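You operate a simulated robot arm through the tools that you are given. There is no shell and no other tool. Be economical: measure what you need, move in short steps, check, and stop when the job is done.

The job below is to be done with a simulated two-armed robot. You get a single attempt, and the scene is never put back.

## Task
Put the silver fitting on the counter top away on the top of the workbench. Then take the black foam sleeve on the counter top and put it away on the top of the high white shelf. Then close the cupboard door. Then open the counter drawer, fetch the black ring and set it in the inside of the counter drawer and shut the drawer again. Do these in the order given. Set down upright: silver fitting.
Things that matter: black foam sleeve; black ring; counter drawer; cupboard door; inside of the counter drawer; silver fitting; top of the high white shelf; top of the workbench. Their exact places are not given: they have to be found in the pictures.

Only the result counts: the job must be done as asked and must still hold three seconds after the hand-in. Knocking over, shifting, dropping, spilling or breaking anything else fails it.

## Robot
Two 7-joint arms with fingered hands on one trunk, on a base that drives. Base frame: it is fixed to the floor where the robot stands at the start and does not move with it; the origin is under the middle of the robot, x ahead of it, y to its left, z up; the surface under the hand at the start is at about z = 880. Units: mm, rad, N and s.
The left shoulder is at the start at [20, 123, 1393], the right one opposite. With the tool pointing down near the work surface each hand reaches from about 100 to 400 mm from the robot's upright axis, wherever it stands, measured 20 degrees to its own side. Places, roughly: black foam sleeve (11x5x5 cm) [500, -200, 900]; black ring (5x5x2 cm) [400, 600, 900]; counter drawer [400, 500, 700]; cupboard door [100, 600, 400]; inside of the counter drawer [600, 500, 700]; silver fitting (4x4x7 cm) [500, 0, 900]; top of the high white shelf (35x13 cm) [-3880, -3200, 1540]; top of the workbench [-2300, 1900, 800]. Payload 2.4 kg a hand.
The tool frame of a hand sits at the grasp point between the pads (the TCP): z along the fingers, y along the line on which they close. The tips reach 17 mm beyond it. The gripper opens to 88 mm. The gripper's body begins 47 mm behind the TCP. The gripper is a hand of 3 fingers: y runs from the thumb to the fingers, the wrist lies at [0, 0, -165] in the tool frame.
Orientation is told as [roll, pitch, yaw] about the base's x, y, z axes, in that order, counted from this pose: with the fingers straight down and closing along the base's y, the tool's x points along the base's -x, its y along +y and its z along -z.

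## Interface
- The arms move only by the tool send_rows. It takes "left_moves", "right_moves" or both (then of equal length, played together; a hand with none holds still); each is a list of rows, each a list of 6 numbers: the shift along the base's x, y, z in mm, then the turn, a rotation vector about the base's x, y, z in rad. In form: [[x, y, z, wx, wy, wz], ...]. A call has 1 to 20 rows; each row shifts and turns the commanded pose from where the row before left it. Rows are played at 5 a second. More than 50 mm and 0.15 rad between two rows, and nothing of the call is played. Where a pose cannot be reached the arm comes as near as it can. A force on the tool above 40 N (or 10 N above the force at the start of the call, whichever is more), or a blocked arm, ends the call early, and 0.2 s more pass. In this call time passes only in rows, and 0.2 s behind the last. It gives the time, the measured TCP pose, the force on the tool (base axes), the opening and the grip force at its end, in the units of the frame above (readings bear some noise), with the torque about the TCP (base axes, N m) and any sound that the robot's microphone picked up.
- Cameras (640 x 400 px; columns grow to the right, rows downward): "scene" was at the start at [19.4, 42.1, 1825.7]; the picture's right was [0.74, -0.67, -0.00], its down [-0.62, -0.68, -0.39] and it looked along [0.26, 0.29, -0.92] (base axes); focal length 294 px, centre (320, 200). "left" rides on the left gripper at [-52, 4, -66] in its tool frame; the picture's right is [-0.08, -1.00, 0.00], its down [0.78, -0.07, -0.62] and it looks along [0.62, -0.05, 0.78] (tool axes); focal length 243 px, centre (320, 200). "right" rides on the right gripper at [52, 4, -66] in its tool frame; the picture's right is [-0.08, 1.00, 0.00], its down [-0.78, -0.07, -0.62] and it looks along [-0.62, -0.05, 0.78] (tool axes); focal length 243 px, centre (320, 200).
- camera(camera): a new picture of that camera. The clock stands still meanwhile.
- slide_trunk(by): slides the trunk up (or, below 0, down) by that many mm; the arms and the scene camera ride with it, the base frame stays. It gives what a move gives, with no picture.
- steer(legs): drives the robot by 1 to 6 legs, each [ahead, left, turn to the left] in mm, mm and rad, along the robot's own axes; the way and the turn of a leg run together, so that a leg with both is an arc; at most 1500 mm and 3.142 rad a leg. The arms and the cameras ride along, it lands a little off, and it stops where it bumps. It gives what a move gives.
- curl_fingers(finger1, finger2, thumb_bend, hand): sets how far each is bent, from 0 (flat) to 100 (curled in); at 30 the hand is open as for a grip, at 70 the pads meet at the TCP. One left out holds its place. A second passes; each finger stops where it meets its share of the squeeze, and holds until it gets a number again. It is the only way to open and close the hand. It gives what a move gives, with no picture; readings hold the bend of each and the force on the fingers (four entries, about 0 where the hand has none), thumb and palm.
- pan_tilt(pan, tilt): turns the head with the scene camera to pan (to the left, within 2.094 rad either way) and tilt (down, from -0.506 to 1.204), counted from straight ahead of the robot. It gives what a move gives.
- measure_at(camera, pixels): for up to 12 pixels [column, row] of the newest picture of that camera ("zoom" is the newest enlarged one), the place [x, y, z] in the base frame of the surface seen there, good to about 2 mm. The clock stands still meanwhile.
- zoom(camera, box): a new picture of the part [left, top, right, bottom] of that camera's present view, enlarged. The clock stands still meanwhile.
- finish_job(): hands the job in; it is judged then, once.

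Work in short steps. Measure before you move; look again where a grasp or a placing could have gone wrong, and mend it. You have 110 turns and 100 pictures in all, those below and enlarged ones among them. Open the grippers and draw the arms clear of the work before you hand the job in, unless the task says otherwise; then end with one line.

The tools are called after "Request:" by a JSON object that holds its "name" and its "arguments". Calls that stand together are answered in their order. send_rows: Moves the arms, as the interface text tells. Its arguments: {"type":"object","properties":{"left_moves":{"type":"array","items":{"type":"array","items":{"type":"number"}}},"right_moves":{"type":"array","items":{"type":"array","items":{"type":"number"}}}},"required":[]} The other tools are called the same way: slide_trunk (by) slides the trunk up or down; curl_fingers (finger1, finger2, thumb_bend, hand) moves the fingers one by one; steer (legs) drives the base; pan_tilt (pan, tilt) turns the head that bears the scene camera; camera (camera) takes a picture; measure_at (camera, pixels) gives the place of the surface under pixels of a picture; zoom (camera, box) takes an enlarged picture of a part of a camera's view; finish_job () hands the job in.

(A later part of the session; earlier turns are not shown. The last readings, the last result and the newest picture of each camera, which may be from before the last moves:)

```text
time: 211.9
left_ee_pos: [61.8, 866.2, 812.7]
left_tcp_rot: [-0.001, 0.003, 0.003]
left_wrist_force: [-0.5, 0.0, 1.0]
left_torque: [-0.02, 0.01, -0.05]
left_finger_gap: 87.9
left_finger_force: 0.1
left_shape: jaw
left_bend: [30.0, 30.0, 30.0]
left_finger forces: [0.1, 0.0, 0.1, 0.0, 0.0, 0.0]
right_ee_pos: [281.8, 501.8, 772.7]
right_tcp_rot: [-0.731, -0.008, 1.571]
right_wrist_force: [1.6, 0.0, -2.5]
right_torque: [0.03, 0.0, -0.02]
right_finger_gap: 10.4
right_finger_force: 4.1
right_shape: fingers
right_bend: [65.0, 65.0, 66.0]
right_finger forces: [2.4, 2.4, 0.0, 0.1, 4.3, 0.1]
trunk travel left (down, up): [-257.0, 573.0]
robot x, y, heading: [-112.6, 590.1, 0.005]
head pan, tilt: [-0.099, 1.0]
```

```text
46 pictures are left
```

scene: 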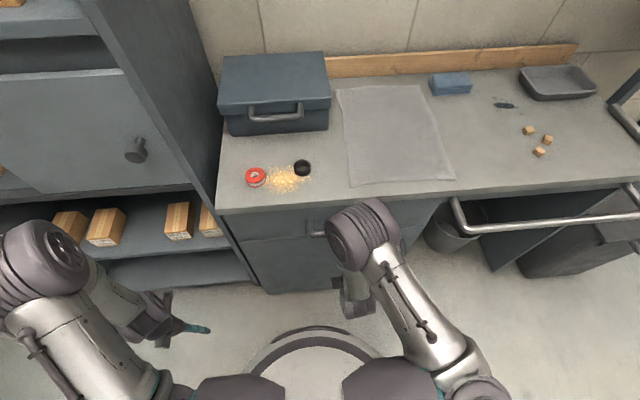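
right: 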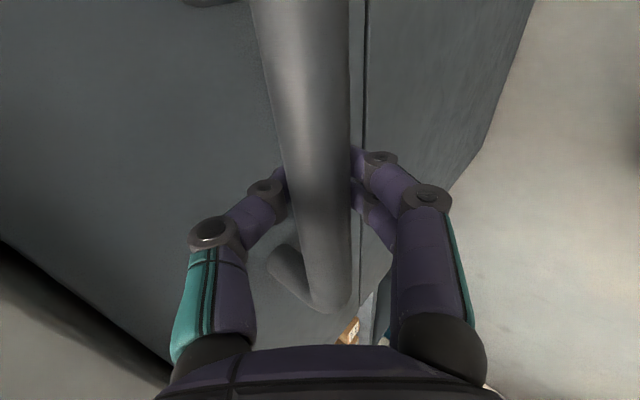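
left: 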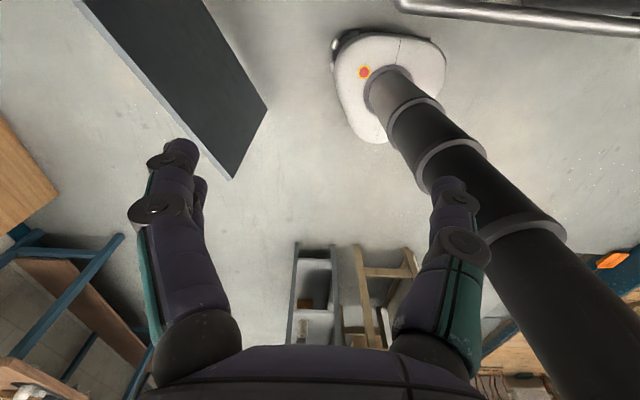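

The bar is gripped. I pull by driving back 250 mm.

Request:
{"name": "steer", "arguments": {"legs": [[-120, 0, 0], [-130, 0, 0]]}}

Request:
{"name": "camera", "arguments": {"camera": "scene"}}

```text
time: 214.0
left_ee_pos: [-185.1, 865.0, 813.0]
left_tcp_rot: [-0.003, 0.004, 0.0]
left_wrist_force: [0.4, 0.5, -0.3]
left_torque: [0.03, 0.0, 0.0]
left_finger_gap: 87.6
left_finger_force: 0.1
left_shape: jaw
left_bend: [30.0, 30.0, 30.0]
left_finger forces: [0.0, 0.1, 0.0, 0.0, 0.0, 0.0]
right_ee_pos: [32.0, 501.5, 772.9]
right_tcp_rot: [-0.729, -0.01, 1.569]
right_wrist_force: [0.4, 2.3, -3.7]
right_torque: [0.02, 0.05, 0.04]
right_finger_gap: 7.8
right_finger_force: 3.1
right_shape: fingers
right_bend: [64.0, 64.0, 68.0]
right_finger forces: [2.6, 2.7, 0.1, 0.1, 2.0, 0.1]
trunk travel left (down, up): [-257.0, 573.0]
robot x, y, heading: [-362.0, 586.6, 0.001]
head pan, tilt: [-0.099, 1.0]
```

```text
45 pictures are left
```

scene: 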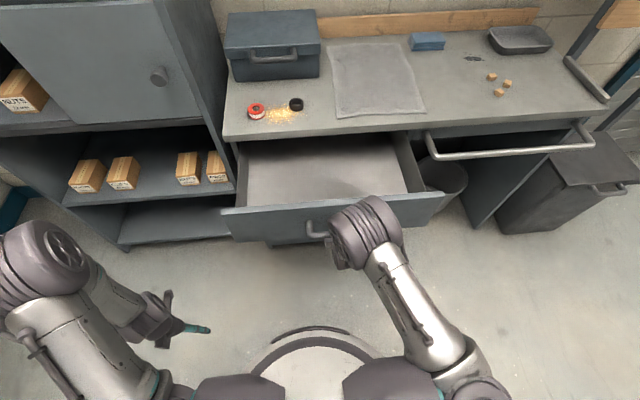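

The drawer is open and empty. I measure its inside, then push it back 80 mm so that I can get near enough to the ring.

Request:
{"name": "measure_at", "arguments": {"camera": "scene", "pixels": [[300, 170], [300, 190], [250, 195], [240, 208], [290, 205], [290, 215], [243, 165], [410, 170], [415, 160], [330, 150], [297, 104], [240, 150]]}}

Request:
{"name": "steer", "arguments": {"legs": [[80, 0, 0]]}}

Request:
{"name": "curl_fingers", "arguments": {"hand": "right", "finger1": 42, "finger2": 42, "thumb_bend": 42}}

```text
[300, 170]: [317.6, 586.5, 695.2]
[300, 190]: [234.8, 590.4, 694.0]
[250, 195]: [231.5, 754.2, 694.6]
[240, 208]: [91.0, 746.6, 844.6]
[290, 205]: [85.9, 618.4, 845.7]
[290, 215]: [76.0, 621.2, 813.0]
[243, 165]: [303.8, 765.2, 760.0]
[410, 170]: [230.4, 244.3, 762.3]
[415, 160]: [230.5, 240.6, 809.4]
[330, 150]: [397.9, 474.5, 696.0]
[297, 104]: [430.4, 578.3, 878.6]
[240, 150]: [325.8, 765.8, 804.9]
```

```text
time: 215.1
left_ee_pos: [-105.1, 864.1, 811.9]
left_tcp_rot: [-0.001, 0.003, 0.001]
left_wrist_force: [-0.3, 0.5, -0.4]
left_torque: [-0.01, 0.0, 0.01]
left_finger_gap: 88.0
left_finger_force: 0.1
left_shape: jaw
left_bend: [30.0, 30.0, 30.0]
left_finger forces: [0.0, 0.0, 0.0, 0.1, 0.0, 0.0]
right_ee_pos: [112.5, 500.5, 773.3]
right_tcp_rot: [-0.729, -0.008, 1.569]
right_wrist_force: [-0.9, -0.5, -4.4]
right_torque: [0.03, -0.02, 0.01]
right_finger_gap: 6.1
right_finger_force: 3.9
right_shape: fingers
right_bend: [65.0, 65.0, 69.0]
right_finger forces: [2.7, 2.7, 0.0, 0.0, 1.7, 0.0]
trunk travel left (down, up): [-257.0, 573.0]
robot x, y, heading: [-283.5, 589.6, 0.0]
head pan, tilt: [-0.099, 1.0]
```

```text
time: 216.1
left_ee_pos: [-104.9, 863.6, 812.5]
left_tcp_rot: [-0.003, 0.005, 0.001]
left_wrist_force: [0.1, 0.5, 0.3]
left_torque: [0.0, 0.01, -0.01]
left_finger_gap: 88.0
left_finger_force: 0.0
left_shape: jaw
left_bend: [30.0, 30.0, 30.0]
left_finger forces: [0.0, 0.0, 0.0, 0.0, 0.1, 0.1]
right_ee_pos: [111.8, 500.4, 772.1]
right_tcp_rot: [-0.728, -0.011, 1.571]
right_wrist_force: [-1.6, 0.8, -0.2]
right_torque: [-0.03, 0.0, -0.01]
right_finger_gap: 55.4
right_finger_force: 0.5
right_shape: fingers
right_bend: [42.0, 42.0, 43.0]
right_finger forces: [0.0, 0.1, 0.1, 0.1, 1.3, 0.0]
trunk travel left (down, up): [-257.0, 573.0]
robot x, y, heading: [-277.6, 590.9, 0.006]
head pan, tilt: [-0.099, 1.0]
```

Drawer floor z≈695, rim z≈845, y 240–766. I withdraw the right hand along its axis, up and aside, and raise the trunk 150.

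Request:
{"name": "send_rows", "arguments": {"right_moves": [[-18, 0, 20, 0, 0, 0], [-18, 0, 20, 0, 0, 0], [-18, 0, 20, 0, 0, 0], [-18, 0, 20, 0, 0, 0], [0, -20, 30, 0, 0, 0], [0, -30, 30, 0, 0, 0]]}}

Request:
{"name": "slide_trunk", "arguments": {"by": 150}}

Request:
{"name": "camera", "arguments": {"camera": "scene"}}

```text
time: 217.5
left_ee_pos: [-104.6, 864.2, 812.8]
left_tcp_rot: [-0.002, 0.002, 0.001]
left_wrist_force: [-0.4, 0.0, 0.6]
left_torque: [0.02, -0.02, -0.01]
left_finger_gap: 88.0
left_finger_force: 0.1
left_shape: jaw
left_bend: [30.0, 30.0, 30.0]
left_finger forces: [0.1, 0.0, 0.0, 0.0, 0.1, 0.0]
right_ee_pos: [41.3, 451.2, 913.7]
right_tcp_rot: [-0.731, -0.009, 1.571]
right_wrist_force: [-0.8, -0.2, 0.0]
right_torque: [-0.04, 0.03, -0.02]
right_finger_gap: 57.6
right_finger_force: 0.1
right_shape: fingers
right_bend: [42.0, 42.0, 42.0]
right_finger forces: [0.1, 0.0, 0.0, 0.0, 0.1, 0.0]
trunk travel left (down, up): [-257.0, 573.0]
robot x, y, heading: [-279.8, 588.7, 0.002]
head pan, tilt: [-0.099, 1.0]
```

```text
time: 219.2
left_ee_pos: [-104.4, 865.1, 962.5]
left_tcp_rot: [-0.001, 0.004, 0.003]
left_wrist_force: [0.1, 0.0, -0.3]
left_torque: [0.03, -0.03, 0.02]
left_finger_gap: 87.9
left_finger_force: 0.1
left_shape: jaw
left_bend: [30.0, 30.0, 30.0]
left_finger forces: [0.0, 0.0, 0.0, 0.0, 0.1, 0.1]
right_ee_pos: [42.1, 450.6, 1064.2]
right_tcp_rot: [-0.73, -0.007, 1.57]
right_wrist_force: [-0.3, 0.3, 0.7]
right_torque: [0.0, 0.04, -0.02]
right_finger_gap: 57.3
right_finger_force: 0.1
right_shape: fingers
right_bend: [42.0, 42.0, 42.0]
right_finger forces: [0.1, 0.0, 0.1, 0.0, 0.1, 0.0]
trunk travel left (down, up): [-407.0, 423.0]
robot x, y, heading: [-278.8, 591.5, 0.002]
head pan, tilt: [-0.099, 1.0]
```

```text
44 pictures are left
```

scene: 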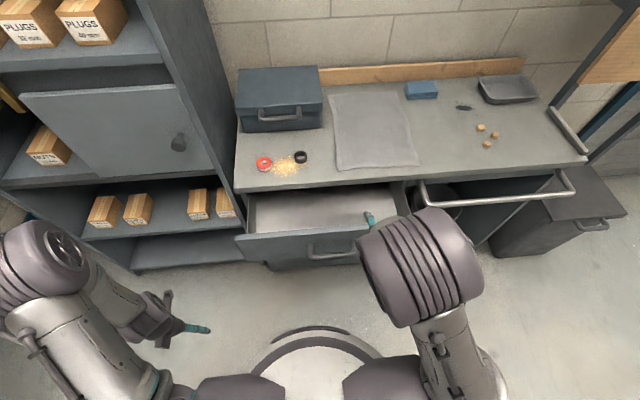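

I zoom on the ring (300,157) and its neighbours.

Request:
{"name": "zoom", "arguments": {"camera": "scene", "box": [230, 120, 350, 195]}}

Request:
{"name": "measure_at", "arguments": {"camera": "zoom", "pixels": [[375, 170], [375, 225], [340, 195], [412, 195], [375, 195], [355, 172], [180, 200], [220, 215], [135, 215], [180, 265], [375, 100], [565, 200]]}}

```text
5.33 times, centred on (290, 158) of scene
```

zoom: 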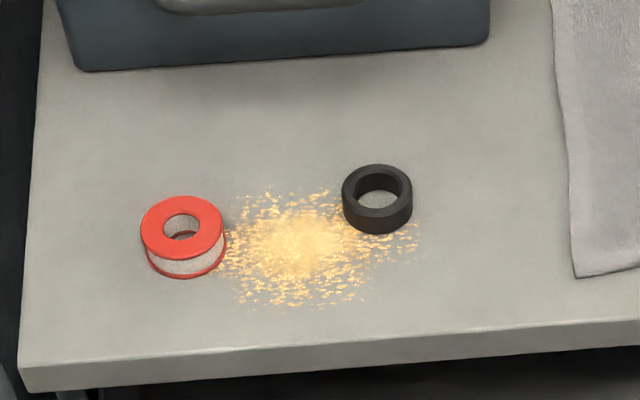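

```text
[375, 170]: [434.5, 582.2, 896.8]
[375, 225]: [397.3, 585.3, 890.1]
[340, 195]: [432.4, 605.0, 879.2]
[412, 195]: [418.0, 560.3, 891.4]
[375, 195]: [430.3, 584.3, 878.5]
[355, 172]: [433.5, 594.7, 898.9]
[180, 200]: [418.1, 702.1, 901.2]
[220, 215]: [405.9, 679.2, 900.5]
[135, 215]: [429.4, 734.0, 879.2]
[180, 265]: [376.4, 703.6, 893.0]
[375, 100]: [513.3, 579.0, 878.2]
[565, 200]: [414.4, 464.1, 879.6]
```

Ring centre about (420, 583), top z 899, ~46 mm wide. I drive to axis (−40, 490), keeping clear of the drawer handle.

Request:
{"name": "steer", "arguments": {"legs": [[238, -100, 0]]}}

Request:
{"name": "send_rows", "arguments": {"left_moves": [[35, -22, 0, 0, -0.1, 0], [35, -22, 0, 0, -0.1, 0], [35, -22, 0, 0, -0.1, 0], [35, -22, 0, 0, -0.1, 0], [35, -22, 0, 0, 0, 0], [35, -22, 0, 0, 0, 0]]}}

Request:
{"name": "camera", "arguments": {"camera": "left"}}

Request:
{"name": "camera", "arguments": {"camera": "scene"}}

```text
time: 221.1
left_ee_pos: [131.5, 765.3, 962.4]
left_tcp_rot: [-0.001, 0.004, 0.002]
left_wrist_force: [-0.7, -0.7, 0.6]
left_torque: [-0.01, 0.03, 0.0]
left_finger_gap: 87.8
left_finger_force: 0.1
left_shape: jaw
left_bend: [30.0, 30.0, 30.0]
left_finger forces: [0.0, 0.0, 0.0, 0.0, 0.0, 0.1]
right_ee_pos: [278.2, 351.5, 1062.6]
right_tcp_rot: [-0.73, -0.012, 1.571]
right_wrist_force: [-0.6, -0.4, 0.0]
right_torque: [-0.03, 0.01, 0.02]
right_finger_gap: 57.5
right_finger_force: 0.0
right_shape: fingers
right_bend: [42.0, 42.0, 42.0]
right_finger forces: [0.1, 0.1, 0.1, 0.0, 0.0, 0.1]
trunk travel left (down, up): [-407.0, 423.0]
robot x, y, heading: [-44.0, 490.1, 0.006]
head pan, tilt: [-0.099, 1.0]
```

```text
time: 222.5
left_ee_pos: [341.5, 633.3, 962.3]
left_tcp_rot: [-0.003, -0.398, 0.003]
left_wrist_force: [0.1, 0.6, -0.1]
left_torque: [0.0, -0.01, -0.01]
left_finger_gap: 87.8
left_finger_force: 0.2
left_shape: jaw
left_bend: [30.0, 30.0, 30.0]
left_finger forces: [0.0, 0.1, 0.0, 0.0, 0.0, 0.2]
right_ee_pos: [277.6, 351.9, 1063.9]
right_tcp_rot: [-0.729, -0.009, 1.572]
right_wrist_force: [-0.7, 0.0, 0.0]
right_torque: [-0.03, -0.03, -0.01]
right_finger_gap: 57.9
right_finger_force: 0.0
right_shape: fingers
right_bend: [42.0, 42.0, 42.0]
right_finger forces: [0.1, 0.0, 0.0, 0.0, 0.0, 0.1]
trunk travel left (down, up): [-407.0, 423.0]
robot x, y, heading: [-48.1, 491.9, 0.0]
head pan, tilt: [-0.099, 1.0]
```

```text
42 pictures are left
```

left: 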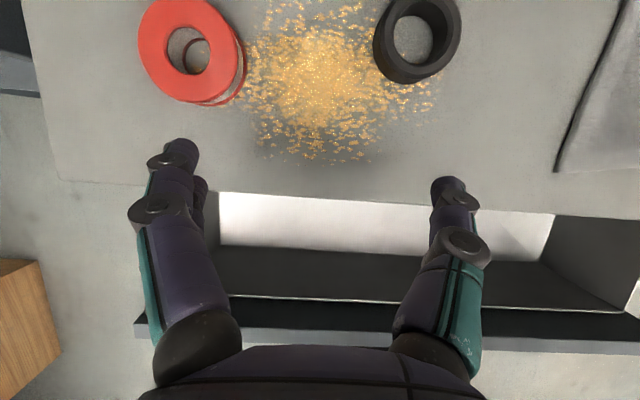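

```text
41 pictures are left
```

scene: 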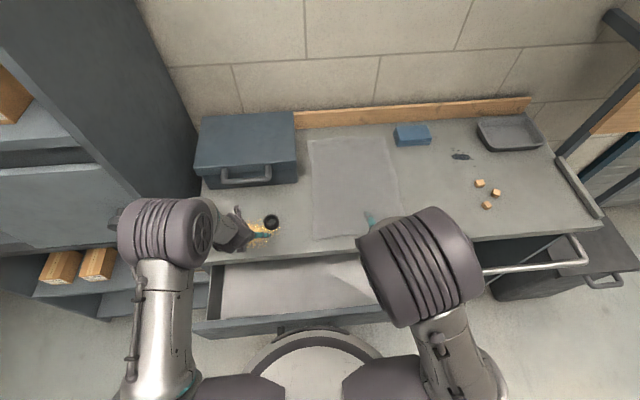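

The ring is at (415,40) in the left picture. I move over to (396, 583, 960) and recheck its centre.

Request:
{"name": "send_rows", "arguments": {"left_moves": [[27, -25, 0, 0, 0, 0], [28, -25, 0, 0, 0, 0]]}}

Request:
{"name": "camera", "arguments": {"camera": "left"}}

```text
time: 223.1
left_ee_pos: [396.0, 584.0, 964.4]
left_tcp_rot: [-0.003, -0.397, 0.001]
left_wrist_force: [0.1, -0.3, 0.3]
left_torque: [-0.02, -0.01, -0.04]
left_finger_gap: 88.1
left_finger_force: 0.1
left_shape: jaw
left_bend: [30.0, 30.0, 30.0]
left_finger forces: [0.0, 0.0, 0.0, 0.0, 0.0, 0.0]
right_ee_pos: [277.6, 351.4, 1062.7]
right_tcp_rot: [-0.728, -0.008, 1.572]
right_wrist_force: [0.4, 0.0, -0.5]
right_torque: [-0.05, 0.01, 0.04]
right_finger_gap: 57.6
right_finger_force: 0.1
right_shape: fingers
right_bend: [42.0, 42.0, 42.0]
right_finger forces: [0.0, 0.0, 0.1, 0.1, 0.1, 0.0]
trunk travel left (down, up): [-407.0, 423.0]
robot x, y, heading: [-46.9, 493.2, -0.0]
head pan, tilt: [-0.099, 1.0]
```

```text
40 pictures are left
```

left: 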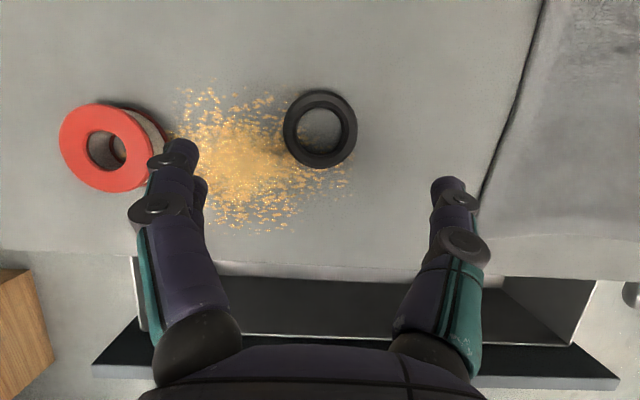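

Request:
{"name": "measure_at", "arguments": {"camera": "left", "pixels": [[290, 128], [350, 125], [320, 96], [320, 155], [320, 165], [155, 150], [320, 92], [293, 145], [352, 145]]}}

```text
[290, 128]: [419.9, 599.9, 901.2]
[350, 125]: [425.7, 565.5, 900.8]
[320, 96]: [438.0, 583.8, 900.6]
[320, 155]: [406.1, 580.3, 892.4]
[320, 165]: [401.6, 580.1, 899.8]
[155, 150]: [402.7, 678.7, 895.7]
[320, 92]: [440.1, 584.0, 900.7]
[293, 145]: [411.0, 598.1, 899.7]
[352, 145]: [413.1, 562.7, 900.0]
```

Ring centre ≈ (421, 582). I descend along the tool axis to TCP z≈904 around it.

Request:
{"name": "send_rows", "arguments": {"left_moves": [[8, -1, -20, 0, 0, 0], [8, -1, -20, 0, 0, 0], [8, 0, -20, 0, 0, 0]]}}

Request:
{"name": "camera", "arguments": {"camera": "left"}}

```text
time: 223.9
left_ee_pos: [420.4, 580.8, 903.3]
left_tcp_rot: [-0.004, -0.396, 0.001]
left_wrist_force: [0.1, -0.2, -0.5]
left_torque: [0.03, -0.03, 0.01]
left_finger_gap: 87.8
left_finger_force: 0.0
left_shape: jaw
left_bend: [30.0, 30.0, 30.0]
left_finger forces: [0.1, 0.0, 0.0, 0.0, 0.0, 0.1]
right_ee_pos: [278.9, 350.6, 1063.5]
right_tcp_rot: [-0.729, -0.008, 1.572]
right_wrist_force: [-0.3, -0.3, 0.4]
right_torque: [0.05, -0.01, -0.01]
right_finger_gap: 57.7
right_finger_force: 0.0
right_shape: fingers
right_bend: [42.0, 42.0, 42.0]
right_finger forces: [0.0, 0.0, 0.1, 0.0, 0.0, 0.0]
trunk travel left (down, up): [-407.0, 423.0]
robot x, y, heading: [-45.2, 489.6, 0.005]
head pan, tilt: [-0.099, 1.0]
```

```text
39 pictures are left
```

left: 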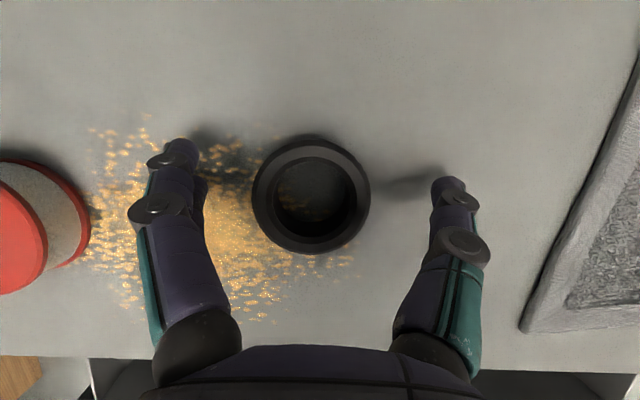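

The ring is centred on the grasp point (311,195). I close the left hand and lift.

Request:
{"name": "curl_fingers", "arguments": {"hand": "left", "finger1": 70, "finger2": 70, "thumb_bend": 70}}

Request:
{"name": "send_rows", "arguments": {"left_moves": [[0, 0, 20, 0, 0, 0], [0, 0, 30, 0, 0, 0], [0, 0, 30, 0, 0, 0]]}}

Request:
{"name": "camera", "arguments": {"camera": "left"}}

```text
time: 224.9
left_ee_pos: [421.5, 581.7, 904.2]
left_tcp_rot: [-0.002, -0.398, 0.003]
left_wrist_force: [1.3, 1.9, 6.6]
left_torque: [0.2, -0.04, -0.08]
left_finger_gap: 28.4
left_finger_force: 12.4
left_shape: fingers
left_bend: [58.0, 55.0, 60.0]
left_finger forces: [5.2, 11.1, 0.0, 0.0, 9.9, 0.0]
right_ee_pos: [278.6, 352.2, 1063.6]
right_tcp_rot: [-0.73, -0.01, 1.572]
right_wrist_force: [0.1, -0.2, 0.9]
right_torque: [-0.01, 0.0, -0.01]
right_finger_gap: 57.7
right_finger_force: 0.1
right_shape: fingers
right_bend: [42.0, 42.0, 42.0]
right_finger forces: [0.1, 0.1, 0.0, 0.0, 0.0, 0.1]
trunk travel left (down, up): [-407.0, 423.0]
robot x, y, heading: [-46.0, 493.4, 0.003]
head pan, tilt: [-0.099, 1.0]
```

```text
time: 225.7
left_ee_pos: [419.5, 581.1, 981.7]
left_tcp_rot: [-0.003, -0.396, 0.003]
left_wrist_force: [0.6, 0.3, 0.5]
left_torque: [0.0, -0.02, 0.02]
left_finger_gap: 28.8
left_finger_force: 10.7
left_shape: fingers
left_bend: [58.0, 55.0, 60.0]
left_finger forces: [4.6, 6.6, 0.0, 0.0, 11.0, 0.1]
right_ee_pos: [277.8, 351.9, 1063.8]
right_tcp_rot: [-0.729, -0.011, 1.572]
right_wrist_force: [0.4, -0.5, 0.5]
right_torque: [0.01, -0.01, 0.01]
right_finger_gap: 57.5
right_finger_force: 0.0
right_shape: fingers
right_bend: [42.0, 42.0, 42.0]
right_finger forces: [0.0, 0.0, 0.0, 0.0, 0.0, 0.0]
trunk travel left (down, up): [-407.0, 423.0]
robot x, y, heading: [-46.5, 496.9, 0.003]
head pan, tilt: [-0.099, 1.0]
```

```text
38 pictures are left
```

left: 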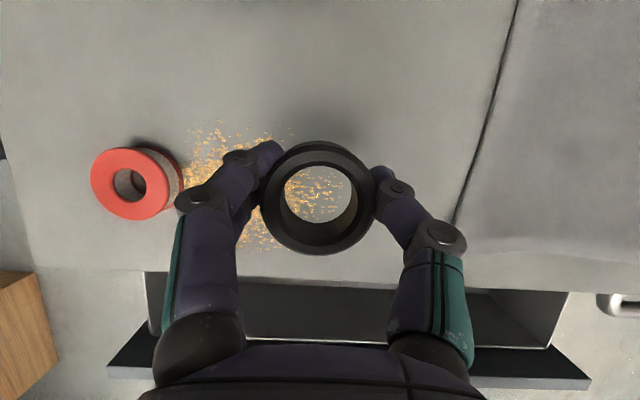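

The ring is held. I move it back over the open drawer at x≈285 and look.

Request:
{"name": "send_rows", "arguments": {"left_moves": [[-34, -5, 0, 0, 0, 0], [-34, -5, 0, 0, 0, 0], [-34, -5, 0, 0, 0, 0], [-33, -5, 0, 0, 0, 0]]}}

Request:
{"name": "camera", "arguments": {"camera": "left"}}

Request:
{"name": "measure_at", "arguments": {"camera": "left", "pixels": [[320, 60], [300, 100], [300, 120], [200, 130], [500, 200], [300, 320], [300, 280], [100, 200], [320, 330], [560, 300]]}}

```text
time: 226.7
left_ee_pos: [282.8, 560.9, 982.1]
left_tcp_rot: [-0.002, -0.398, 0.002]
left_wrist_force: [-0.1, -1.1, 0.5]
left_torque: [0.0, 0.0, 0.03]
left_finger_gap: 28.6
left_finger_force: 10.7
left_shape: fingers
left_bend: [59.0, 55.0, 60.0]
left_finger forces: [4.7, 6.6, 0.0, 0.0, 11.0, 0.0]
right_ee_pos: [278.0, 351.7, 1063.6]
right_tcp_rot: [-0.728, -0.01, 1.572]
right_wrist_force: [0.4, -0.6, 0.5]
right_torque: [0.02, 0.01, 0.03]
right_finger_gap: 57.9
right_finger_force: 0.1
right_shape: fingers
right_bend: [42.0, 42.0, 42.0]
right_finger forces: [0.1, 0.1, 0.1, 0.0, 0.0, 0.0]
trunk travel left (down, up): [-407.0, 423.0]
robot x, y, heading: [-45.1, 490.0, 0.001]
head pan, tilt: [-0.099, 1.0]
```

```text
37 pictures are left
```

left: 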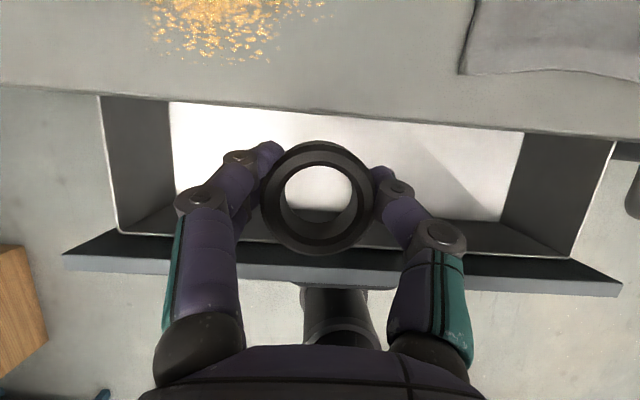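

```text
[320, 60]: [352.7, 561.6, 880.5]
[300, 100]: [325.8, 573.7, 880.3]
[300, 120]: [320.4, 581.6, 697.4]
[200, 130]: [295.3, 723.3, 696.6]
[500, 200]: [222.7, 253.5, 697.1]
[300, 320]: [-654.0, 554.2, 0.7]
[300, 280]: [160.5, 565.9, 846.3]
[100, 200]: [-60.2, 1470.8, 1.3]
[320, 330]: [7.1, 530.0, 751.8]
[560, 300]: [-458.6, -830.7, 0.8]
```

The ring hangs over the drawer opening (x 182–319). I lower the trunk 80 mm, then the arm to z≈735.

Request:
{"name": "slide_trunk", "arguments": {"by": -80}}

Request:
{"name": "send_rows", "arguments": {"left_moves": [[0, 0, -30, 0, 0, 0], [0, 0, -30, 0, 0, 0], [0, 0, -30, 0, 0, 0], [0, 0, -30, 0, 0, 0], [0, 0, -30, 0, 0, 0], [0, 0, -16, 0, 0, 0]]}}

Request:
{"name": "camera", "arguments": {"camera": "left"}}

Request:
{"name": "camera", "arguments": {"camera": "scene"}}

```text
time: 227.9
left_ee_pos: [283.3, 561.3, 901.6]
left_tcp_rot: [-0.003, -0.399, 0.003]
left_wrist_force: [-0.4, -0.8, -0.9]
left_torque: [0.02, -0.02, -0.01]
left_finger_gap: 28.9
left_finger_force: 11.7
left_shape: fingers
left_bend: [59.0, 55.0, 60.0]
left_finger forces: [4.7, 6.6, 0.1, 0.1, 10.9, 0.1]
right_ee_pos: [277.0, 352.8, 983.9]
right_tcp_rot: [-0.73, -0.011, 1.571]
right_wrist_force: [0.1, 0.1, 0.6]
right_torque: [-0.02, -0.01, -0.02]
right_finger_gap: 57.8
right_finger_force: 0.1
right_shape: fingers
right_bend: [42.0, 42.0, 42.0]
right_finger forces: [0.0, 0.1, 0.0, 0.0, 0.0, 0.0]
trunk travel left (down, up): [-327.0, 503.0]
robot x, y, heading: [-46.7, 492.4, 0.002]
head pan, tilt: [-0.099, 1.0]
```

```text
time: 229.3
left_ee_pos: [284.2, 562.1, 736.4]
left_tcp_rot: [-0.004, -0.397, 0.001]
left_wrist_force: [0.3, 0.0, 0.3]
left_torque: [0.04, 0.0, 0.02]
left_finger_gap: 28.5
left_finger_force: 11.0
left_shape: fingers
left_bend: [59.0, 55.0, 60.0]
left_finger forces: [4.8, 6.5, 0.0, 0.0, 11.0, 0.0]
right_ee_pos: [277.3, 352.2, 982.4]
right_tcp_rot: [-0.729, -0.007, 1.573]
right_wrist_force: [-0.1, -0.8, -0.7]
right_torque: [-0.02, 0.0, -0.01]
right_finger_gap: 57.7
right_finger_force: 0.1
right_shape: fingers
right_bend: [42.0, 42.0, 42.0]
right_finger forces: [0.0, 0.0, 0.1, 0.0, 0.1, 0.0]
trunk travel left (down, up): [-327.0, 503.0]
robot x, y, heading: [-47.8, 491.8, 0.003]
head pan, tilt: [-0.099, 1.0]
```

```text
36 pictures are left
```

left: 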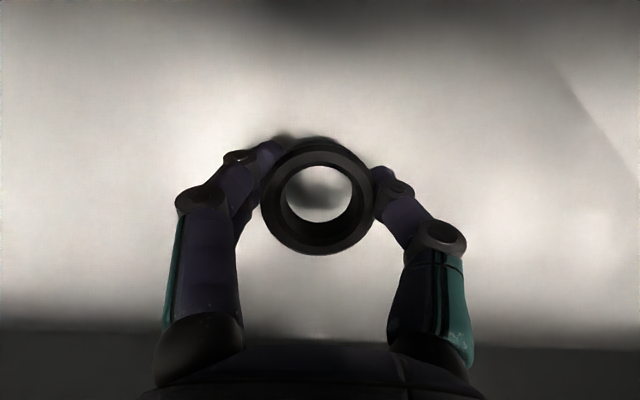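

```text
35 pictures are left
```

scene: 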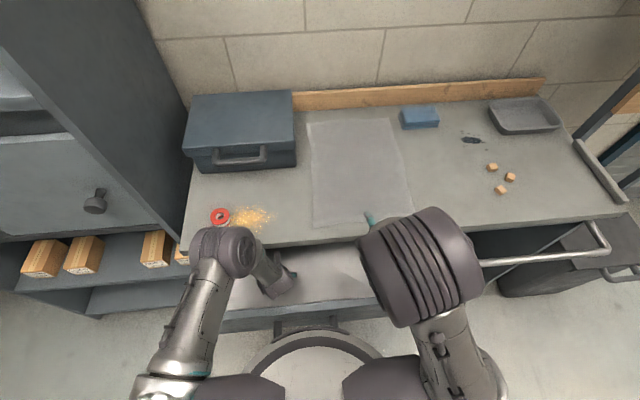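

The ring is just above the drawer floor with the hand clear. I lower the last ~15 mm in small steps.

Request:
{"name": "send_rows", "arguments": {"left_moves": [[0, 0, -5, 0, 0, 0], [0, 0, -4, 0, 0, 0], [0, 0, -3, 0, 0, 0], [0, 0, -2, 0, 0, 0]]}}

```text
time: 230.3
left_ee_pos: [283.7, 561.0, 722.1]
left_tcp_rot: [-0.004, -0.397, 0.001]
left_wrist_force: [0.5, 0.0, -1.0]
left_torque: [-0.05, -0.01, -0.01]
left_finger_gap: 28.4
left_finger_force: 11.0
left_shape: fingers
left_bend: [59.0, 55.0, 60.0]
left_finger forces: [4.8, 6.5, 0.1, 0.1, 11.0, 0.1]
right_ee_pos: [278.3, 350.8, 982.8]
right_tcp_rot: [-0.729, -0.011, 1.573]
right_wrist_force: [0.6, -0.1, -0.1]
right_torque: [-0.04, -0.04, -0.01]
right_finger_gap: 57.6
right_finger_force: 0.1
right_shape: fingers
right_bend: [42.0, 42.0, 42.0]
right_finger forces: [0.0, 0.0, 0.0, 0.1, 0.0, 0.0]
trunk travel left (down, up): [-327.0, 503.0]
robot x, y, heading: [-45.8, 493.9, 0.005]
head pan, tilt: [-0.099, 1.0]
```

No contact yet; I go on in 2 mm steps.

Request:
{"name": "send_rows", "arguments": {"left_moves": [[0, 0, -2, 0, 0, 0], [0, 0, -2, 0, 0, 0], [0, 0, -1.5, 0, 0, 0]]}}

Request:
{"name": "camera", "arguments": {"camera": "left"}}

```text
time: 231.1
left_ee_pos: [283.6, 562.2, 718.0]
left_tcp_rot: [-0.003, -0.403, 0.003]
left_wrist_force: [1.7, 3.3, 33.9]
left_torque: [0.79, 0.03, -0.02]
left_finger_gap: 28.4
left_finger_force: 25.3
left_shape: fingers
left_bend: [59.0, 66.0, 61.0]
left_finger forces: [5.6, 34.2, 0.0, 0.0, 10.5, 0.1]
right_ee_pos: [275.9, 351.4, 983.3]
right_tcp_rot: [-0.732, -0.011, 1.571]
right_wrist_force: [0.1, 0.6, 0.6]
right_torque: [0.01, 0.01, -0.01]
right_finger_gap: 57.7
right_finger_force: 0.0
right_shape: fingers
right_bend: [42.0, 42.0, 42.0]
right_finger forces: [0.0, 0.1, 0.0, 0.0, 0.0, 0.0]
trunk travel left (down, up): [-327.0, 503.0]
robot x, y, heading: [-49.1, 490.4, 0.004]
head pan, tilt: [-0.099, 1.0]
```

```text
34 pictures are left
```

left: 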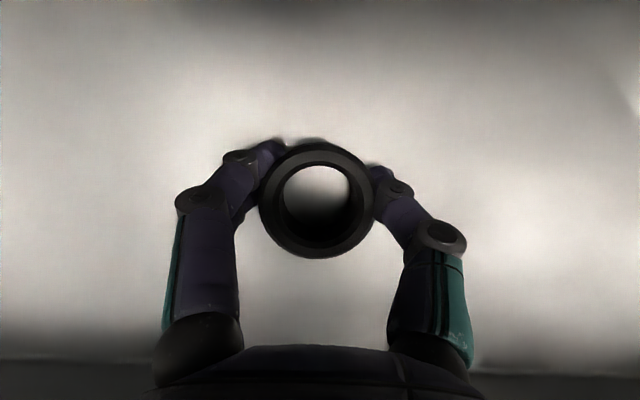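

A fingertip touches the floor (34 N); the ring is within a couple of mm. I raise 2 mm and open.

Request:
{"name": "send_rows", "arguments": {"left_moves": [[0, 0, 2.5, 0, 0, 0]]}}

Request:
{"name": "curl_fingers", "arguments": {"hand": "left", "finger1": 38, "finger2": 38, "thumb_bend": 38}}

Request:
{"name": "camera", "arguments": {"camera": "left"}}

```text
time: 231.5
left_ee_pos: [282.2, 561.8, 718.3]
left_tcp_rot: [-0.003, -0.396, -0.001]
left_wrist_force: [0.3, 2.2, 16.0]
left_torque: [0.45, 0.05, -0.03]
left_finger_gap: 28.4
left_finger_force: 18.4
left_shape: fingers
left_bend: [59.0, 63.0, 61.0]
left_finger forces: [5.5, 21.0, 0.0, 0.0, 10.5, 0.0]
right_ee_pos: [277.5, 351.8, 981.9]
right_tcp_rot: [-0.731, -0.009, 1.57]
right_wrist_force: [-0.2, 0.3, -0.3]
right_torque: [0.03, 0.02, 0.02]
right_finger_gap: 57.4
right_finger_force: 0.0
right_shape: fingers
right_bend: [42.0, 42.0, 42.0]
right_finger forces: [0.0, 0.1, 0.1, 0.0, 0.0, 0.0]
trunk travel left (down, up): [-327.0, 503.0]
robot x, y, heading: [-49.2, 489.3, 0.004]
head pan, tilt: [-0.099, 1.0]
```

```text
time: 232.5
left_ee_pos: [282.7, 560.4, 718.6]
left_tcp_rot: [-0.002, -0.4, 0.001]
left_wrist_force: [-1.4, -4.5, 16.3]
left_torque: [0.33, 0.04, 0.07]
left_finger_gap: 66.5
left_finger_force: 7.9
left_shape: fingers
left_bend: [38.0, 58.0, 38.0]
left_finger forces: [0.0, 16.3, 0.1, 0.0, 0.0, 0.0]
right_ee_pos: [277.7, 351.6, 983.6]
right_tcp_rot: [-0.733, -0.012, 1.57]
right_wrist_force: [-0.2, -1.1, 0.6]
right_torque: [0.01, 0.01, -0.02]
right_finger_gap: 57.6
right_finger_force: 0.0
right_shape: fingers
right_bend: [42.0, 42.0, 42.0]
right_finger forces: [0.0, 0.0, 0.1, 0.0, 0.1, 0.0]
trunk travel left (down, up): [-327.0, 503.0]
robot x, y, heading: [-47.4, 491.4, -0.0]
head pan, tilt: [-0.099, 1.0]
```

```text
33 pictures are left
```

left: 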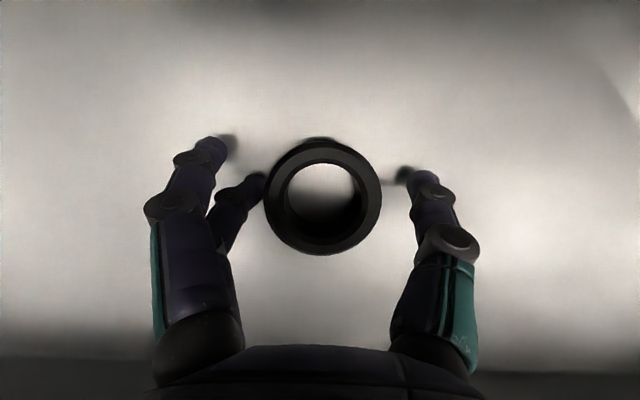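

The ring lies on the floor; one finger is still pinned. I lift slowly so it frees, then look.

Request:
{"name": "send_rows", "arguments": {"left_moves": [[0, 0, 4, 0, 0, 0], [0, 0, 4, 0, 0, 0], [0, 0, 4, 0, 0, 0], [0, 0, 0, 0, 0, 0]]}}

Request:
{"name": "camera", "arguments": {"camera": "left"}}

```text
time: 233.5
left_ee_pos: [283.2, 560.6, 728.9]
left_tcp_rot: [-0.003, -0.397, 0.001]
left_wrist_force: [0.1, -0.2, 0.5]
left_torque: [0.03, -0.02, 0.01]
left_finger_gap: 66.7
left_finger_force: 0.0
left_shape: fingers
left_bend: [38.0, 38.0, 38.0]
left_finger forces: [0.0, 0.0, 0.0, 0.0, 0.0, 0.1]
right_ee_pos: [277.1, 350.9, 983.3]
right_tcp_rot: [-0.729, -0.011, 1.57]
right_wrist_force: [0.1, -0.1, -0.2]
right_torque: [0.0, 0.05, 0.01]
right_finger_gap: 57.7
right_finger_force: 0.1
right_shape: fingers
right_bend: [42.0, 42.0, 42.0]
right_finger forces: [0.0, 0.1, 0.0, 0.0, 0.0, 0.1]
trunk travel left (down, up): [-327.0, 503.0]
robot x, y, heading: [-45.6, 492.4, 0.001]
head pan, tilt: [-0.099, 1.0]
```

```text
32 pictures are left
```

left: 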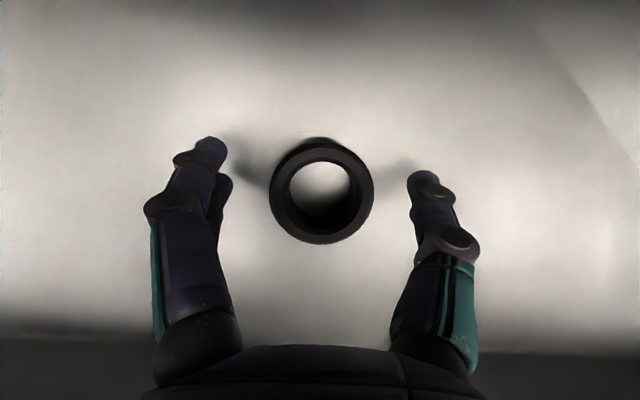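

The ring rests flat in the drawer. I raise the left hand out and draw it back, then back the robot up and lower the trunk to re-grip the handle with the right hand.

Request:
{"name": "send_rows", "arguments": {"left_moves": [[0, 0, 40, 0, 0, 0], [0, 0, 45, 0, 0, 0], [0, 0, 45, 0, 0, 0], [0, 0, 45, 0, 0, 0], [-20, 25, 30, 0, 0.1, 0], [-20, 25, 20, 0, 0.1, 0], [-20, 25, 0, 0, 0.1, 0], [-20, 25, 0, 0, 0.1, 0]]}}

Request:
{"name": "steer", "arguments": {"legs": [[-240, 100, 0]]}}

Request:
{"name": "camera", "arguments": {"camera": "scene"}}

```text
time: 235.3
left_ee_pos: [201.9, 661.7, 956.5]
left_tcp_rot: [-0.003, 0.005, 0.002]
left_wrist_force: [-0.3, -0.5, 0.1]
left_torque: [0.02, 0.03, 0.01]
left_finger_gap: 66.5
left_finger_force: 0.0
left_shape: fingers
left_bend: [38.0, 38.0, 38.0]
left_finger forces: [0.0, 0.0, 0.1, 0.0, 0.0, 0.0]
right_ee_pos: [278.8, 352.4, 982.3]
right_tcp_rot: [-0.73, -0.01, 1.573]
right_wrist_force: [-1.2, 0.3, -0.8]
right_torque: [0.03, 0.02, -0.02]
right_finger_gap: 57.5
right_finger_force: 0.1
right_shape: fingers
right_bend: [42.0, 42.0, 42.0]
right_finger forces: [0.0, 0.0, 0.0, 0.1, 0.0, 0.1]
trunk travel left (down, up): [-327.0, 503.0]
robot x, y, heading: [-44.6, 490.1, 0.005]
head pan, tilt: [-0.099, 1.0]
```

```text
time: 237.1
left_ee_pos: [-36.4, 760.3, 955.9]
left_tcp_rot: [-0.004, 0.002, 0.007]
left_wrist_force: [0.3, -0.1, -0.1]
left_torque: [0.0, 0.02, -0.01]
left_finger_gap: 66.6
left_finger_force: 0.1
left_shape: fingers
left_bend: [38.0, 38.0, 38.0]
left_finger forces: [0.1, 0.0, 0.1, 0.0, 0.0, 0.0]
right_ee_pos: [42.4, 451.8, 983.0]
right_tcp_rot: [-0.731, -0.01, 1.577]
right_wrist_force: [0.1, -0.4, -0.4]
right_torque: [0.02, -0.02, -0.01]
right_finger_gap: 58.0
right_finger_force: 0.0
right_shape: fingers
right_bend: [42.0, 42.0, 42.0]
right_finger forces: [0.0, 0.0, 0.1, 0.0, 0.0, 0.0]
trunk travel left (down, up): [-327.0, 503.0]
robot x, y, heading: [-282.1, 587.6, 0.002]
head pan, tilt: [-0.099, 1.0]
```

```text
31 pictures are left
```

scene: 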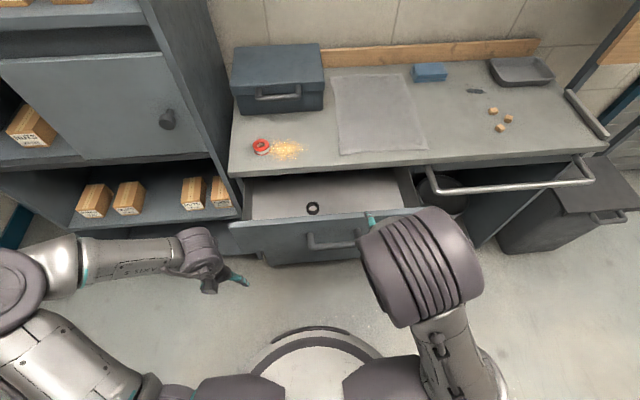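

The ring is visible inside the drawer (313,208). I measure the handle, lower the trunk and go to the pre-grasp.

Request:
{"name": "measure_at", "arguments": {"camera": "scene", "pixels": [[335, 248], [335, 244], [320, 246], [313, 207], [290, 240]]}}

Request:
{"name": "slide_trunk", "arguments": {"by": -70}}

Request:
{"name": "send_rows", "arguments": {"right_moves": [[4, 25, -25, 0, 0, 0], [6, 25, -28, 0, 0, 0], [6, 0, -28, 0, 0, 0]]}}

Request:
{"name": "camera", "arguments": {"camera": "right"}}

```text
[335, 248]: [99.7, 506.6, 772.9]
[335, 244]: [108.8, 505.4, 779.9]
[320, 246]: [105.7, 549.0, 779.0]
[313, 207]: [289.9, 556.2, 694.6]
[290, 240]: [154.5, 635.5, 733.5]
```

```text
time: 238.2
left_ee_pos: [-35.6, 759.8, 887.9]
left_tcp_rot: [-0.003, 0.004, 0.007]
left_wrist_force: [-0.4, 0.3, 0.1]
left_torque: [-0.04, 0.03, 0.01]
left_finger_gap: 66.9
left_finger_force: 0.1
left_shape: fingers
left_bend: [38.0, 38.0, 38.0]
left_finger forces: [0.1, 0.0, 0.1, 0.1, 0.1, 0.0]
right_ee_pos: [42.6, 451.8, 912.7]
right_tcp_rot: [-0.729, -0.011, 1.578]
right_wrist_force: [0.0, -1.1, 0.4]
right_torque: [0.0, 0.03, -0.01]
right_finger_gap: 57.9
right_finger_force: 0.0
right_shape: fingers
right_bend: [42.0, 42.0, 42.0]
right_finger forces: [0.0, 0.0, 0.0, 0.0, 0.1, 0.0]
trunk travel left (down, up): [-257.0, 573.0]
robot x, y, heading: [-285.1, 587.8, 0.016]
head pan, tilt: [-0.099, 1.0]
```

```text
time: 239.0
left_ee_pos: [-34.3, 759.4, 887.6]
left_tcp_rot: [-0.002, 0.003, 0.009]
left_wrist_force: [-0.2, 0.2, 0.1]
left_torque: [0.01, 0.02, -0.03]
left_finger_gap: 66.7
left_finger_force: 0.1
left_shape: fingers
left_bend: [38.0, 38.0, 38.0]
left_finger forces: [0.0, 0.0, 0.1, 0.0, 0.0, 0.0]
right_ee_pos: [58.5, 502.3, 830.8]
right_tcp_rot: [-0.729, -0.008, 1.578]
right_wrist_force: [-0.3, -0.2, -0.5]
right_torque: [-0.04, -0.01, -0.01]
right_finger_gap: 57.5
right_finger_force: 0.0
right_shape: fingers
right_bend: [42.0, 42.0, 42.0]
right_finger forces: [0.1, 0.0, 0.0, 0.0, 0.0, 0.1]
trunk travel left (down, up): [-257.0, 573.0]
robot x, y, heading: [-281.8, 590.0, 0.006]
head pan, tilt: [-0.099, 1.0]
```

```text
30 pictures are left
```

right: 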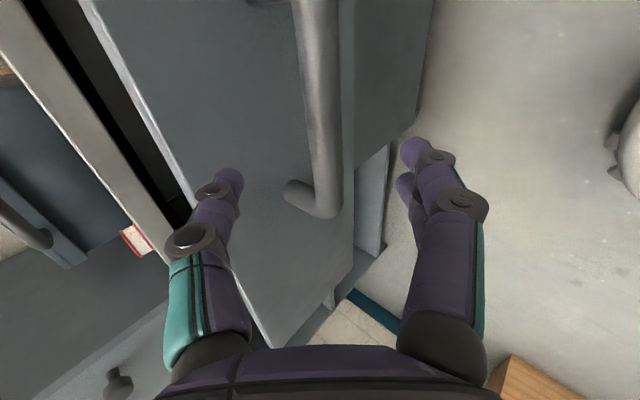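

Aligned. I advance onto the bar, close, and drive forward to shut the drawer.

Request:
{"name": "send_rows", "arguments": {"right_moves": [[16, 0, -19, 0, 0, 0], [16, 0, -19, 0, 0, 0], [16, 0, -19, 0, 0, 0]]}}

Request:
{"name": "curl_fingers", "arguments": {"hand": "right", "finger1": 70, "finger2": 70, "thumb_bend": 70}}

Request:
{"name": "steer", "arguments": {"legs": [[160, 0, 0]]}}

Request:
{"name": "camera", "arguments": {"camera": "scene"}}

```text
time: 239.8
left_ee_pos: [-33.4, 760.8, 886.6]
left_tcp_rot: [-0.002, 0.004, 0.01]
left_wrist_force: [0.3, 0.7, -0.7]
left_torque: [-0.01, -0.04, -0.01]
left_finger_gap: 66.6
left_finger_force: 0.0
left_shape: fingers
left_bend: [38.0, 38.0, 38.0]
left_finger forces: [0.0, 0.0, 0.1, 0.0, 0.0, 0.0]
right_ee_pos: [107.9, 501.8, 773.7]
right_tcp_rot: [-0.73, -0.011, 1.579]
right_wrist_force: [-0.1, -0.5, 0.2]
right_torque: [0.04, -0.02, 0.02]
right_finger_gap: 57.7
right_finger_force: 0.0
right_shape: fingers
right_bend: [42.0, 42.0, 42.0]
right_finger forces: [0.0, 0.0, 0.1, 0.1, 0.1, 0.1]
trunk travel left (down, up): [-257.0, 573.0]
robot x, y, heading: [-283.8, 584.1, 0.008]
head pan, tilt: [-0.099, 1.0]
```

```text
time: 240.8
left_ee_pos: [-34.5, 760.0, 887.2]
left_tcp_rot: [0.0, 0.004, 0.01]
left_wrist_force: [-0.9, -0.7, 1.0]
left_torque: [0.01, -0.02, 0.01]
left_finger_gap: 66.7
left_finger_force: 0.2
left_shape: fingers
left_bend: [38.0, 38.0, 38.0]
left_finger forces: [0.1, 0.1, 0.1, 0.0, 0.1, 0.1]
right_ee_pos: [107.6, 501.6, 774.2]
right_tcp_rot: [-0.73, -0.011, 1.576]
right_wrist_force: [1.3, 0.4, -4.5]
right_torque: [-0.01, 0.02, 0.03]
right_finger_gap: 9.9
right_finger_force: 4.9
right_shape: fingers
right_bend: [64.0, 64.0, 67.0]
right_finger forces: [2.8, 3.0, 0.0, 0.0, 3.5, 0.0]
trunk travel left (down, up): [-257.0, 573.0]
robot x, y, heading: [-282.3, 585.0, 0.008]
head pan, tilt: [-0.099, 1.0]
```

```text
time: 242.2
left_ee_pos: [127.8, 761.8, 886.5]
left_tcp_rot: [-0.002, 0.005, 0.004]
left_wrist_force: [1.0, 0.1, 0.1]
left_torque: [0.0, -0.05, 0.0]
left_finger_gap: 66.7
left_finger_force: 0.0
left_shape: fingers
left_bend: [38.0, 38.0, 38.0]
left_finger forces: [0.1, 0.0, 0.1, 0.0, 0.0, 0.0]
right_ee_pos: [268.9, 502.5, 773.8]
right_tcp_rot: [-0.727, -0.01, 1.572]
right_wrist_force: [-0.2, -0.7, -3.6]
right_torque: [-0.01, 0.02, 0.01]
right_finger_gap: 8.1
right_finger_force: 5.3
right_shape: fingers
right_bend: [64.0, 64.0, 68.0]
right_finger forces: [3.1, 3.2, 0.0, 0.0, 2.3, 0.0]
trunk travel left (down, up): [-257.0, 573.0]
robot x, y, heading: [-118.0, 587.5, 0.01]
head pan, tilt: [-0.099, 1.0]
```

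```text
29 pictures are left
```

scene: 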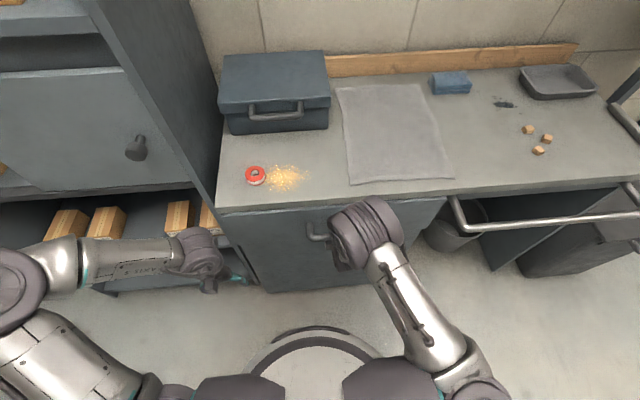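

About 12 mm remain. I push with the arm in small steps until it resists.

Request:
{"name": "send_rows", "arguments": {"right_moves": [[5, 0, 0, 0, 0, 0], [5, 0, 0, 0, 0, 0], [4, 0, 0, 0, 0, 0], [4, 0, 0, 0, 0, 0], [4, 0, 0, 0, 0, 0], [4, 0, 0, 0, 0, 0]]}}

Request:
{"name": "measure_at", "arguments": {"camera": "scene", "pixels": [[260, 230], [290, 225], [400, 225], [260, 270], [290, 265]]}}

```text
time: 243.6
left_ee_pos: [127.3, 760.0, 886.7]
left_tcp_rot: [-0.002, 0.0, 0.006]
left_wrist_force: [-1.1, -0.5, -0.8]
left_torque: [0.02, -0.02, 0.0]
left_finger_gap: 66.8
left_finger_force: 0.2
left_shape: fingers
left_bend: [38.0, 38.0, 38.0]
left_finger forces: [0.0, 0.0, 0.0, 0.0, 0.0, 0.0]
right_ee_pos: [293.2, 502.1, 775.3]
right_tcp_rot: [-0.727, -0.01, 1.574]
right_wrist_force: [-9.2, 0.4, -5.0]
right_torque: [0.02, 0.06, -0.01]
right_finger_gap: 6.7
right_finger_force: 4.6
right_shape: fingers
right_bend: [64.0, 64.0, 70.0]
right_finger forces: [4.3, 4.4, 0.1, 0.0, 0.0, 0.0]
trunk travel left (down, up): [-257.0, 573.0]
robot x, y, heading: [-117.9, 592.1, 0.006]
head pan, tilt: [-0.099, 1.0]
```

```text
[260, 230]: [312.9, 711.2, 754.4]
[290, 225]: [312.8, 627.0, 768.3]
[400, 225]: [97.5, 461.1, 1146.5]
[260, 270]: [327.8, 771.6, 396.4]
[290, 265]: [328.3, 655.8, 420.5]
```

The hand feels 9 N resistance. A new picture and measurement of the drawer front against the door face (328).

Request:
{"name": "camera", "arguments": {"camera": "scene"}}

Request:
{"name": "measure_at", "arguments": {"camera": "scene", "pixels": [[260, 230], [290, 225], [250, 225], [260, 270], [290, 265], [300, 222]]}}

```text
28 pictures are left
```

scene: 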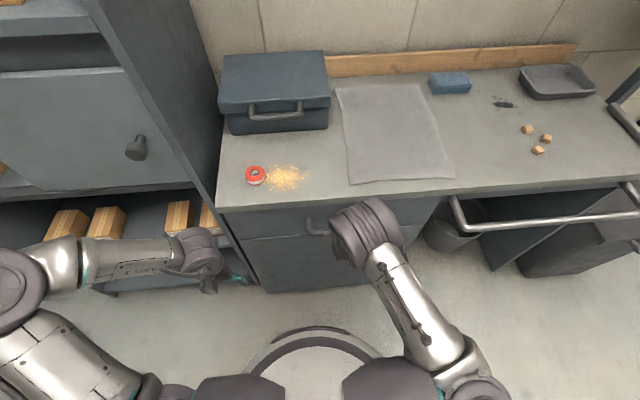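

```text
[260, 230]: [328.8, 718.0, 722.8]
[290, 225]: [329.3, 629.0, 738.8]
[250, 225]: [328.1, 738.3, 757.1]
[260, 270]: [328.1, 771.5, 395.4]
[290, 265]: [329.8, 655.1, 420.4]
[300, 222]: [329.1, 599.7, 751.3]
```

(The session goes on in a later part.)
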